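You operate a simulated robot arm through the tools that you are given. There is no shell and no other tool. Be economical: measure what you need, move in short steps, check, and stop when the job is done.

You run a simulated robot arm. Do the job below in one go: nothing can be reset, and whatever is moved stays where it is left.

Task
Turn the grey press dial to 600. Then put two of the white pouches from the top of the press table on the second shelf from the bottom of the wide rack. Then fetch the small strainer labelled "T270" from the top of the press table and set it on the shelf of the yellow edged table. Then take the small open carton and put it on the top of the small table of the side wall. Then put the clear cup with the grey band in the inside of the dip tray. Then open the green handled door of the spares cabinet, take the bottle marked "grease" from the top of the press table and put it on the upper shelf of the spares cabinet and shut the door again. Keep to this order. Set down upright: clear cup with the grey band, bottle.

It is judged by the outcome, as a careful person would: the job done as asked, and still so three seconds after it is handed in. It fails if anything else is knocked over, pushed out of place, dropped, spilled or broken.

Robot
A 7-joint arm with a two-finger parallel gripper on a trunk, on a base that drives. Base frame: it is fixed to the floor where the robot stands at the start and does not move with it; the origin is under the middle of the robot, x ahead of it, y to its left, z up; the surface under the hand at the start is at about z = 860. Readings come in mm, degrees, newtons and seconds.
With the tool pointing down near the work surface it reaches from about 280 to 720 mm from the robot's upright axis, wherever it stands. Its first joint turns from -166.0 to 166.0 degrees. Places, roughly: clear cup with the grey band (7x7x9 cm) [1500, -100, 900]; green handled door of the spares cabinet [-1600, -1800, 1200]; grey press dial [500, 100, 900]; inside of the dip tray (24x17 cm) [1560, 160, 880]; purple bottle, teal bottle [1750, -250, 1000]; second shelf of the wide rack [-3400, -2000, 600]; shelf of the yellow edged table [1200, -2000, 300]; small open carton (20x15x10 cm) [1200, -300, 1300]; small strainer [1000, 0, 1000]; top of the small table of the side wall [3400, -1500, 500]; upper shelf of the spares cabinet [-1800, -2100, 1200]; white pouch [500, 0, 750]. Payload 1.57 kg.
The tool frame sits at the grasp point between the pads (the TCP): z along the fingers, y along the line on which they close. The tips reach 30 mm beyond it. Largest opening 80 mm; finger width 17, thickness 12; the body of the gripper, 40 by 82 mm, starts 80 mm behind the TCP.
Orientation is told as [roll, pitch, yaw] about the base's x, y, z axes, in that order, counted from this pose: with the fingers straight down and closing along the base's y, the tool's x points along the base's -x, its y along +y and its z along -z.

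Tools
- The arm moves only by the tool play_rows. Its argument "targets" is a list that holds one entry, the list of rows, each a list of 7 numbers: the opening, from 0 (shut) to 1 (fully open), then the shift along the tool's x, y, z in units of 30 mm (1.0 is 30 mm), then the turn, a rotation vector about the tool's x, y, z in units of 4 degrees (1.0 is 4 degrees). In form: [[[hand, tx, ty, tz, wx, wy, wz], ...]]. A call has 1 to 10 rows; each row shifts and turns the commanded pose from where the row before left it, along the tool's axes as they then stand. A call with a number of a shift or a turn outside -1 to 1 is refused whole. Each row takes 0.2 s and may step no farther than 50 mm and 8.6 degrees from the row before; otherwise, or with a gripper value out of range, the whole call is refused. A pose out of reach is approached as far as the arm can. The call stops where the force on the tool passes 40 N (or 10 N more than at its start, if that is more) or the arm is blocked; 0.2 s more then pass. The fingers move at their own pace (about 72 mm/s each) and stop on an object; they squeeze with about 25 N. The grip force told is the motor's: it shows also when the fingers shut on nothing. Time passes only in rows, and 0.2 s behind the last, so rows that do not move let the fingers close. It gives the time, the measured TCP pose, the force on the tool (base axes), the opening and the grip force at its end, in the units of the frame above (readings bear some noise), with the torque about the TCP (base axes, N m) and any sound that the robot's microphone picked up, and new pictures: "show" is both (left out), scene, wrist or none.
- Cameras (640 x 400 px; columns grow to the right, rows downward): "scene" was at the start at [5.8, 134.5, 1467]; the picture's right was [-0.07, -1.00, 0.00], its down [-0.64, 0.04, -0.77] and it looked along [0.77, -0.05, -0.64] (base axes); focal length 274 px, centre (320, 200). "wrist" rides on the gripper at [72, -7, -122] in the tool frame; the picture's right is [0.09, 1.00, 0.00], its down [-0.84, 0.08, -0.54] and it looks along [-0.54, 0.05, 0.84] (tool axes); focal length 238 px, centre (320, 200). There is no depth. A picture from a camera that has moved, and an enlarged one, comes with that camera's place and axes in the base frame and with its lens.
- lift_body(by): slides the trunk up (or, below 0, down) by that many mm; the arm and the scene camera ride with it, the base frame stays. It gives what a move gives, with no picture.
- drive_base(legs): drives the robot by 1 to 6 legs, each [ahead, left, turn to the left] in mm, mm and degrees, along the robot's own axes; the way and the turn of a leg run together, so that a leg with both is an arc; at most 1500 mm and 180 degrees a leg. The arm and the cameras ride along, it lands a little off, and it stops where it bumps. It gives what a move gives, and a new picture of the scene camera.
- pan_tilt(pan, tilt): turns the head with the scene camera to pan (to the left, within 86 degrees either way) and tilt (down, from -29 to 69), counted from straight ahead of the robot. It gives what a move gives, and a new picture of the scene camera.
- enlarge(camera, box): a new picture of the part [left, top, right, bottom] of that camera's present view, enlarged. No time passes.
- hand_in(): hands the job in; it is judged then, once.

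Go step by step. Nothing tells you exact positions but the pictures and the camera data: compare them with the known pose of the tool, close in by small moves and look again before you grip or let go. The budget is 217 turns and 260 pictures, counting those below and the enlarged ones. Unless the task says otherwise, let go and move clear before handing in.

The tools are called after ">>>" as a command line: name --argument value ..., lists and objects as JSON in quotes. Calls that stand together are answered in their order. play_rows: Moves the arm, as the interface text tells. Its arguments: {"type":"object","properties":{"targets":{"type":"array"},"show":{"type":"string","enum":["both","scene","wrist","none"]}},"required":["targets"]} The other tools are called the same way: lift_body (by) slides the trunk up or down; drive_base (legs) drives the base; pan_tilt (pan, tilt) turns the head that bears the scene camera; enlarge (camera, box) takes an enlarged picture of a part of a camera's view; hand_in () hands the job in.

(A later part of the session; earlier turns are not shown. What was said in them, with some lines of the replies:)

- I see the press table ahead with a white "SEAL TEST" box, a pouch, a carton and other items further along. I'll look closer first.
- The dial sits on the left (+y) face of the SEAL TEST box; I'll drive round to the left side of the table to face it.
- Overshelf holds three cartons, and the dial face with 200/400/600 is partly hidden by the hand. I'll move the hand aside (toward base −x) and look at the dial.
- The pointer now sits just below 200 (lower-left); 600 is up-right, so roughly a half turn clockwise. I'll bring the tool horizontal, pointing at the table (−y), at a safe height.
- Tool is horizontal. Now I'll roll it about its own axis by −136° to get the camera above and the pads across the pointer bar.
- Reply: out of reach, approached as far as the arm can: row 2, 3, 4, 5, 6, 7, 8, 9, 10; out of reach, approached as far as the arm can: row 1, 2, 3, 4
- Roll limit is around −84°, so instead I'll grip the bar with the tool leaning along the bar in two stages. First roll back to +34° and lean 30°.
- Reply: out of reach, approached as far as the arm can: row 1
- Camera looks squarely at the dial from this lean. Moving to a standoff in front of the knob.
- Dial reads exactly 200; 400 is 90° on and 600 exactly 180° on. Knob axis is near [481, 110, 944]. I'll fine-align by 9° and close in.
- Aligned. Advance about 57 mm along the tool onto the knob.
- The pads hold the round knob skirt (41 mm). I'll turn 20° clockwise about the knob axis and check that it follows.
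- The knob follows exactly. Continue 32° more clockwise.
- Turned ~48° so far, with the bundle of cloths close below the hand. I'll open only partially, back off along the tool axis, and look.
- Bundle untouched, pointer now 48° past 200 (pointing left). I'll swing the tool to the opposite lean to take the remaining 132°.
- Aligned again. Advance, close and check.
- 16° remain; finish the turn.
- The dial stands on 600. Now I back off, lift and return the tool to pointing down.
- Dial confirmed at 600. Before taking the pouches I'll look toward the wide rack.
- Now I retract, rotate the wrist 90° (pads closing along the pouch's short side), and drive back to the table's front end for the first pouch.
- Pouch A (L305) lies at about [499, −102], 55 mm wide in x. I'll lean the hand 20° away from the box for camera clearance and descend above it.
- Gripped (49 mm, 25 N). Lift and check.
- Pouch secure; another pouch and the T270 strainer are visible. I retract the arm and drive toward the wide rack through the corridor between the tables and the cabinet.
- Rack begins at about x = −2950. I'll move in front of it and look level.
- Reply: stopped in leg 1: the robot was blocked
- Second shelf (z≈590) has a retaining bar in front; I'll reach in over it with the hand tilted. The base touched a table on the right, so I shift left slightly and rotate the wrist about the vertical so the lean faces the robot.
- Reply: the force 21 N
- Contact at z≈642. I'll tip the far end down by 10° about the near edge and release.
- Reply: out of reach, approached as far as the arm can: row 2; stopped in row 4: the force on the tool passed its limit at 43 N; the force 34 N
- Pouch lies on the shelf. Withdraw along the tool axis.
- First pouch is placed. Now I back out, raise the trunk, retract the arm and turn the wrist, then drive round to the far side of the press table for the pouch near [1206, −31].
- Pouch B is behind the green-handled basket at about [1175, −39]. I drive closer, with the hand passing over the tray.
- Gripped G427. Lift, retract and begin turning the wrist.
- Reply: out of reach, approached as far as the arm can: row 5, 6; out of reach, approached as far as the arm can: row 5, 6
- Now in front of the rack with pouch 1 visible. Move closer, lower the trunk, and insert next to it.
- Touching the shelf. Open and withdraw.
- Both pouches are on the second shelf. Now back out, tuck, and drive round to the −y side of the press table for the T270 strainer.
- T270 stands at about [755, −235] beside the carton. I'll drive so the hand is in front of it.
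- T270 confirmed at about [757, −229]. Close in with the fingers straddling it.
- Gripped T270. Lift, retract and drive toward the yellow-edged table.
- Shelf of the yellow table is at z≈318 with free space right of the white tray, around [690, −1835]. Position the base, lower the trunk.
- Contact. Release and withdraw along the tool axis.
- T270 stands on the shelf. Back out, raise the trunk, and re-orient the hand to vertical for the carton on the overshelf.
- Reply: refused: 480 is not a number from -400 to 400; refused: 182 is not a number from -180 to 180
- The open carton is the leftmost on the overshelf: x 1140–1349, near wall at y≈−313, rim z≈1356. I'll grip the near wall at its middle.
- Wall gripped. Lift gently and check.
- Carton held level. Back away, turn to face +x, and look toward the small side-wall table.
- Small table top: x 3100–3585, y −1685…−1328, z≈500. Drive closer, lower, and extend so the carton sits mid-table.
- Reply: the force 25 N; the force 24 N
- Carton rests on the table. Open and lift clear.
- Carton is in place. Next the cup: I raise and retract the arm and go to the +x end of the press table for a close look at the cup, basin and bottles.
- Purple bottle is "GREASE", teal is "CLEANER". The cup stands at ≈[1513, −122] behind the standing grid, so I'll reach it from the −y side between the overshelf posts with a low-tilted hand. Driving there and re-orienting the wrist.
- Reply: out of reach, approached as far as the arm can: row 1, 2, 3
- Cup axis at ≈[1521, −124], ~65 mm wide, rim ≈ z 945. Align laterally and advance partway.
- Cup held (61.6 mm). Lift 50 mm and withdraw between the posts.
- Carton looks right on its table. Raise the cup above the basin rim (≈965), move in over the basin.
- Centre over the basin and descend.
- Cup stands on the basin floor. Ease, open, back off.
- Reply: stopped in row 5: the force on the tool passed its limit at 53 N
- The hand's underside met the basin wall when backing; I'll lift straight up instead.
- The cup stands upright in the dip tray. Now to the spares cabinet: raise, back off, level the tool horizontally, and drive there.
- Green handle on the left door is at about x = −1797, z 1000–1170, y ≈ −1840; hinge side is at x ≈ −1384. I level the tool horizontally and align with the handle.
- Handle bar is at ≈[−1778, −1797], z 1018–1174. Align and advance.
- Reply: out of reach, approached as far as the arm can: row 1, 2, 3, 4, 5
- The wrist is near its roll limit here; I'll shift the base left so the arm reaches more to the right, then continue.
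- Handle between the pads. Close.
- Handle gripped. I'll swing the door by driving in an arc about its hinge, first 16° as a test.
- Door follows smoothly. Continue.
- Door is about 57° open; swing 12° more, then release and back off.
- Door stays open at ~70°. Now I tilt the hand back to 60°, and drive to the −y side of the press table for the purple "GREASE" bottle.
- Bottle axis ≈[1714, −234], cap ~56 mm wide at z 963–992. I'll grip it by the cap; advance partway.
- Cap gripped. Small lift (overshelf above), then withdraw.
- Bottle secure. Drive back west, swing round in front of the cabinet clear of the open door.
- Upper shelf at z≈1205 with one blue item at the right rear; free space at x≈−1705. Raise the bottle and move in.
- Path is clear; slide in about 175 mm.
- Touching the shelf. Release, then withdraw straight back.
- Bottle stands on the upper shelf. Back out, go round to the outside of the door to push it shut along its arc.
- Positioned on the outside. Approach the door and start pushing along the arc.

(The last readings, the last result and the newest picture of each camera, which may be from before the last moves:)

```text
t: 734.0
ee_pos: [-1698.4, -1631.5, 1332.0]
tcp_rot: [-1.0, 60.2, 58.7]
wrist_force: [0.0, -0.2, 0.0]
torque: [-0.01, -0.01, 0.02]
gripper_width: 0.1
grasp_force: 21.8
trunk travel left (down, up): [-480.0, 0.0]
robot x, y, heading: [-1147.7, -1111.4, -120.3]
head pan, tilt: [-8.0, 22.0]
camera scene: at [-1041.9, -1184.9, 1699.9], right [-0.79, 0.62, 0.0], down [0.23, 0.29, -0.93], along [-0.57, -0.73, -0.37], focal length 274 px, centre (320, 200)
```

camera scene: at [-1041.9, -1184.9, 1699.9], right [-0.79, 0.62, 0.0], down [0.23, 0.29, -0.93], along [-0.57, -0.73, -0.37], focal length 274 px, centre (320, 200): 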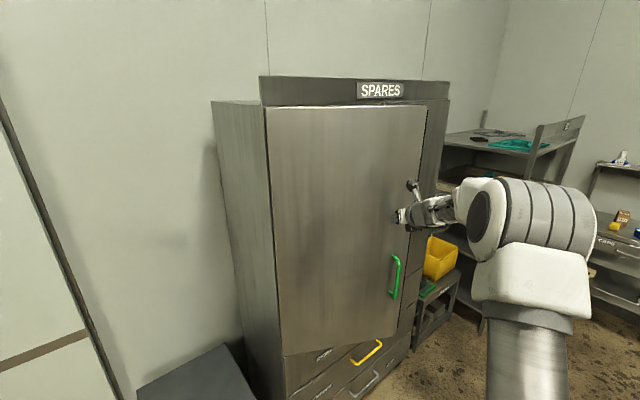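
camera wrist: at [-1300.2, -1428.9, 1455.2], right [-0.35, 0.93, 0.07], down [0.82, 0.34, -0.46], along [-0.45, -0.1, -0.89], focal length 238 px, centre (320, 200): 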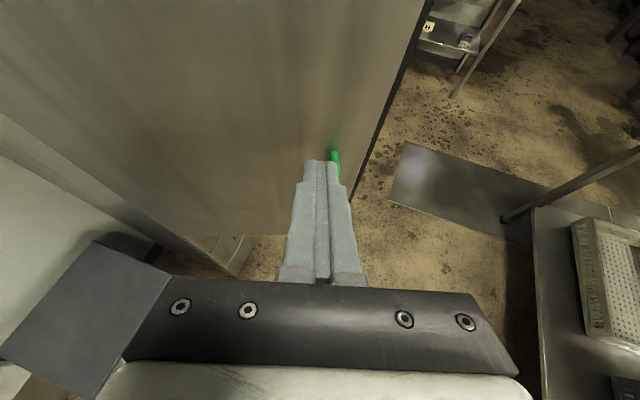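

>>> drive_base --legs '[[21, -91, 7], [21, -91, 7], [21, -91, 7]]'

>>> drive_base --legs '[[21, -91, 7]]'

```text
t: 737.3
ee_pos: [-1748.7, -1762.4, 1331.5]
tcp_rot: [-1.1, 60.1, 79.9]
wrist_force: [-0.8, 0.3, 0.2]
torque: [-0.01, 0.05, -0.01]
gripper_width: 0.0
grasp_force: 21.1
trunk travel left (down, up): [-480.0, 0.0]
robot x, y, heading: [-1420.9, -1078.7, -99.0]
head pan, tilt: [-8.0, 22.0]
camera scene: at [-1299.0, -1110.3, 1699.9], right [-0.96, 0.29, 0.0], down [0.11, 0.36, -0.93], along [-0.27, -0.89, -0.37], focal length 274 px, centre (320, 200)
```

scene: 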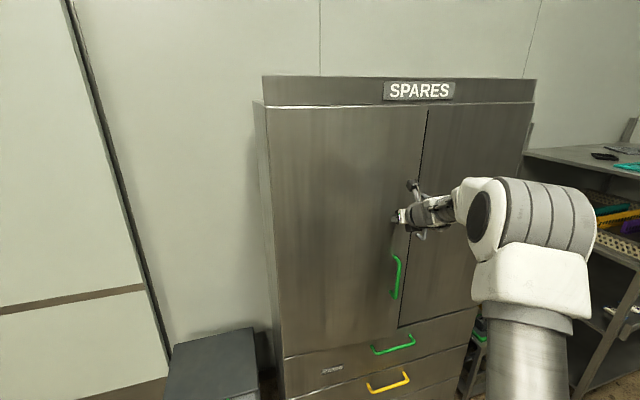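

```text
t: 738.6
ee_pos: [-1756.6, -1799.2, 1329.9]
tcp_rot: [-0.5, 59.7, 86.7]
wrist_force: [4.1, 21.7, 6.0]
torque: [-0.02, -0.02, 0.14]
gripper_width: 0.2
grasp_force: 21.2
trunk travel left (down, up): [-480.0, 0.0]
robot x, y, heading: [-1510.1, -1085.0, -92.5]
head pan, tilt: [-8.0, 22.0]
stopped in leg 1: the force on the tool passed its limit at 50 N (the readings are from after the stop); the commanded pose is now the measured one
camera scene: at [-1380.8, -1101.2, 1699.9], right [-0.98, 0.18, 0.0], down [0.07, 0.37, -0.93], along [-0.17, -0.91, -0.37], focal length 274 px, centre (320, 200)
```

scene: 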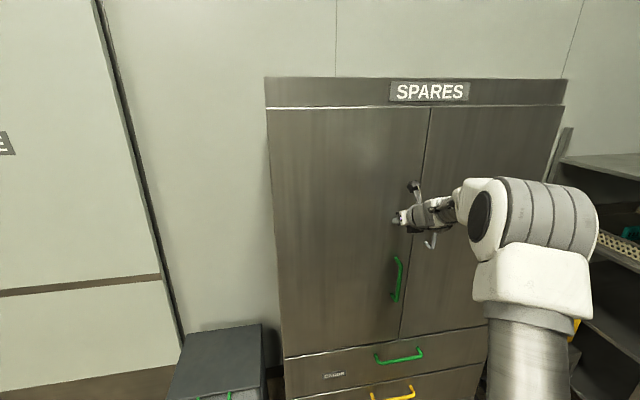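

>>> enlarge --camera "scene" --box '[370, 90, 490, 350]'

```text
1.54 times, centred on (430, 220) of scene
camera zoom: at [-1380.8, -1101.2, 1699.9], right [-0.98, 0.18, 0.0], down [0.07, 0.37, -0.93], along [-0.17, -0.91, -0.37], focal length 422 px, centre (151, 169)
```

zoom: 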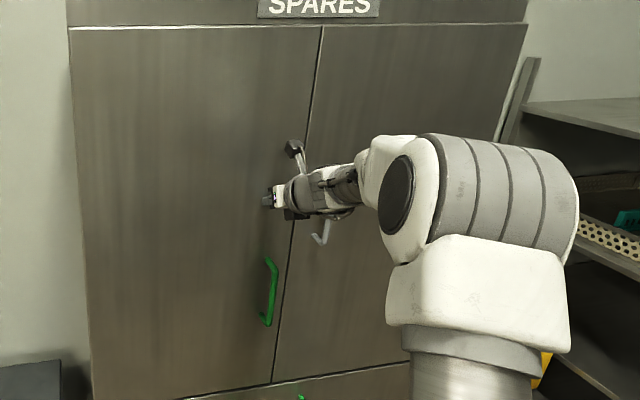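

Looks flush; one more gentle push, then back away and check.

>>> play_rows --targets '[[[0, 0.08, 0, 0.14, 0, 0, 0], [0, 0.08, 0, 0.14, 0, 0, 0]]]' --show "none"

>>> drive_base --legs '[[-250, 0, 0]]'

>>> pan_tilt --pan -8 --tilt 30

```text
t: 739.0
ee_pos: [-1757.4, -1798.9, 1330.9]
tcp_rot: [-0.5, 59.7, 87.0]
wrist_force: [7.3, 30.3, 8.3]
torque: [0.0, -0.05, 0.26]
gripper_width: 0.1
grasp_force: 21.5
trunk travel left (down, up): [-480.0, 0.0]
robot x, y, heading: [-1509.0, -1084.9, -92.7]
head pan, tilt: [-8.0, 22.0]
stopped in row 1: the force on the tool passed its limit at 46 N (the readings are from after the stop); the commanded pose is now the measured one
```

```text
t: 741.3
ee_pos: [-1749.5, -1546.1, 1326.9]
tcp_rot: [-0.6, 59.4, 86.5]
wrist_force: [0.0, -0.6, 0.2]
torque: [-0.02, -0.02, 0.0]
gripper_width: 0.0
grasp_force: 21.8
trunk travel left (down, up): [-480.0, 0.0]
robot x, y, heading: [-1495.8, -830.7, -92.8]
head pan, tilt: [-8.0, 22.0]
camera scene: at [-1369.9, -848.9, 1699.9], right [-0.98, 0.19, 0.0], down [0.07, 0.37, -0.93], along [-0.17, -0.91, -0.37], focal length 274 px, centre (320, 200)
```

scene: 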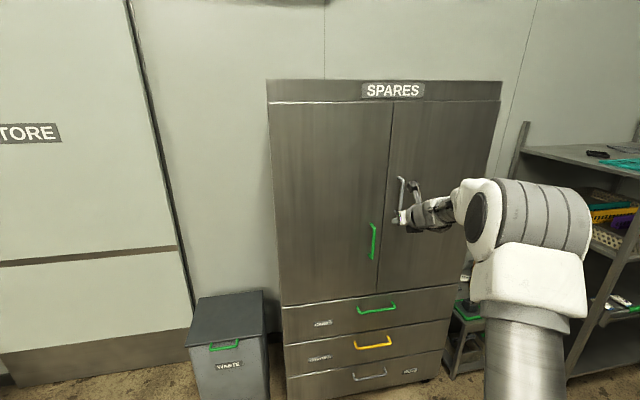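

```text
t: 742.0
ee_pos: [-1748.6, -1546.1, 1326.1]
tcp_rot: [-0.6, 59.4, 86.4]
wrist_force: [0.3, 0.7, -0.9]
torque: [0.01, 0.01, 0.0]
gripper_width: 0.0
grasp_force: 21.7
trunk travel left (down, up): [-480.0, 0.0]
robot x, y, heading: [-1500.1, -829.9, -92.9]
head pan, tilt: [-8.0, 30.0]
camera scene: at [-1369.4, -846.9, 1687.1], right [-0.98, 0.19, 0.0], down [0.09, 0.49, -0.87], along [-0.16, -0.85, -0.5], focal length 274 px, centre (320, 200)
```

scene: 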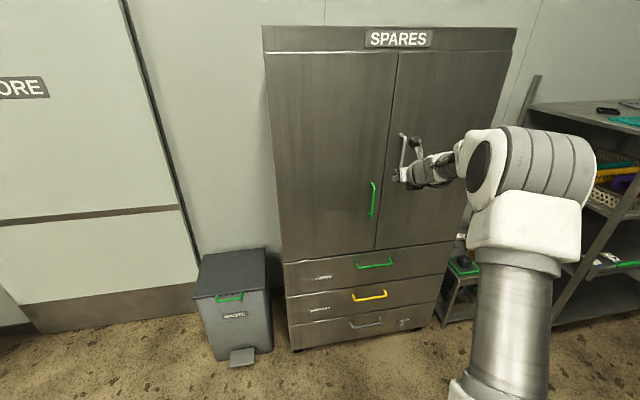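

The door is shut and flush. A quick check of the pouches on the rack at right.

>>> pan_tilt --pan -60 --tilt 25

>>> enlarge --camera "scene" --box '[100, 100, 420, 300]'

```text
t: 743.2
ee_pos: [-1749.0, -1546.6, 1327.0]
tcp_rot: [-0.6, 59.4, 86.5]
wrist_force: [-0.8, -0.2, 0.3]
torque: [0.01, 0.02, 0.0]
gripper_width: 0.0
grasp_force: 21.3
trunk travel left (down, up): [-480.0, 0.0]
robot x, y, heading: [-1500.0, -830.6, -93.0]
head pan, tilt: [-60.0, 25.0]
camera scene: at [-1434.4, -800.2, 1695.0], right [-0.46, 0.89, 0.0], down [0.38, 0.19, -0.91], along [-0.81, -0.41, -0.42], focal length 274 px, centre (320, 200)
```

scene: 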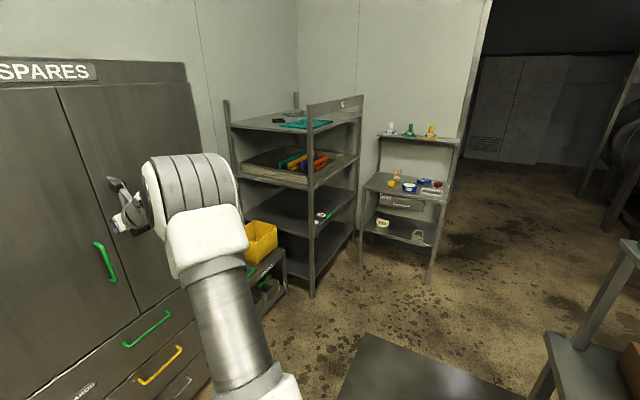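

```text
2.00 times, centred on (260, 200) of scene
camera zoom: at [-1434.4, -800.2, 1695.0], right [-0.46, 0.89, 0.0], down [0.38, 0.19, -0.91], along [-0.81, -0.41, -0.42], focal length 549 px, centre (440, 200)
```

zoom: 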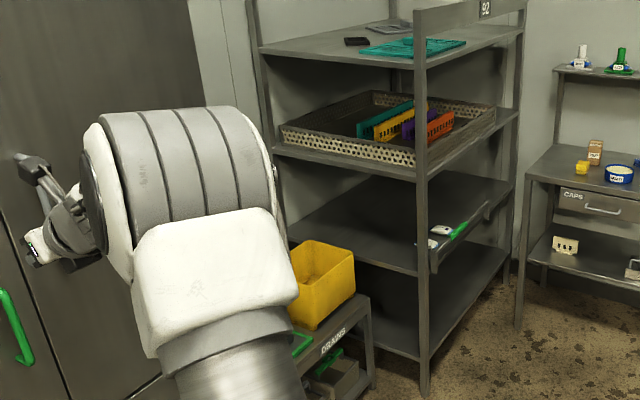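

Both pouches lie on the second shelf of the rack, the cabinet is shut, and the arm is clear of everything, so I'm handing in.

>>> hand_in

```text
The job is handed in.
```

I did all six parts in the order given and handed the job in:

- **Dial:** it points to 600.
- **Pouches:** L305 and G427 lie on the second shelf of the wide rack.
- **Strainer:** T270 stands on the shelf of the yellow-edged table.
- **Carton:** it sits on the small table by the side wall.
- **Cup:** it stands upright in the dip tray.
- **Bottle:** the grease bottle stands upright on the upper shelf of the spares cabinet, and the green-handled door is shut.

There were two unplanned contacts. The base touched the "CAPS" table by the wide rack, and the hand touched the dip tray wall while backing off. I saw nothing knocked over or out of place.
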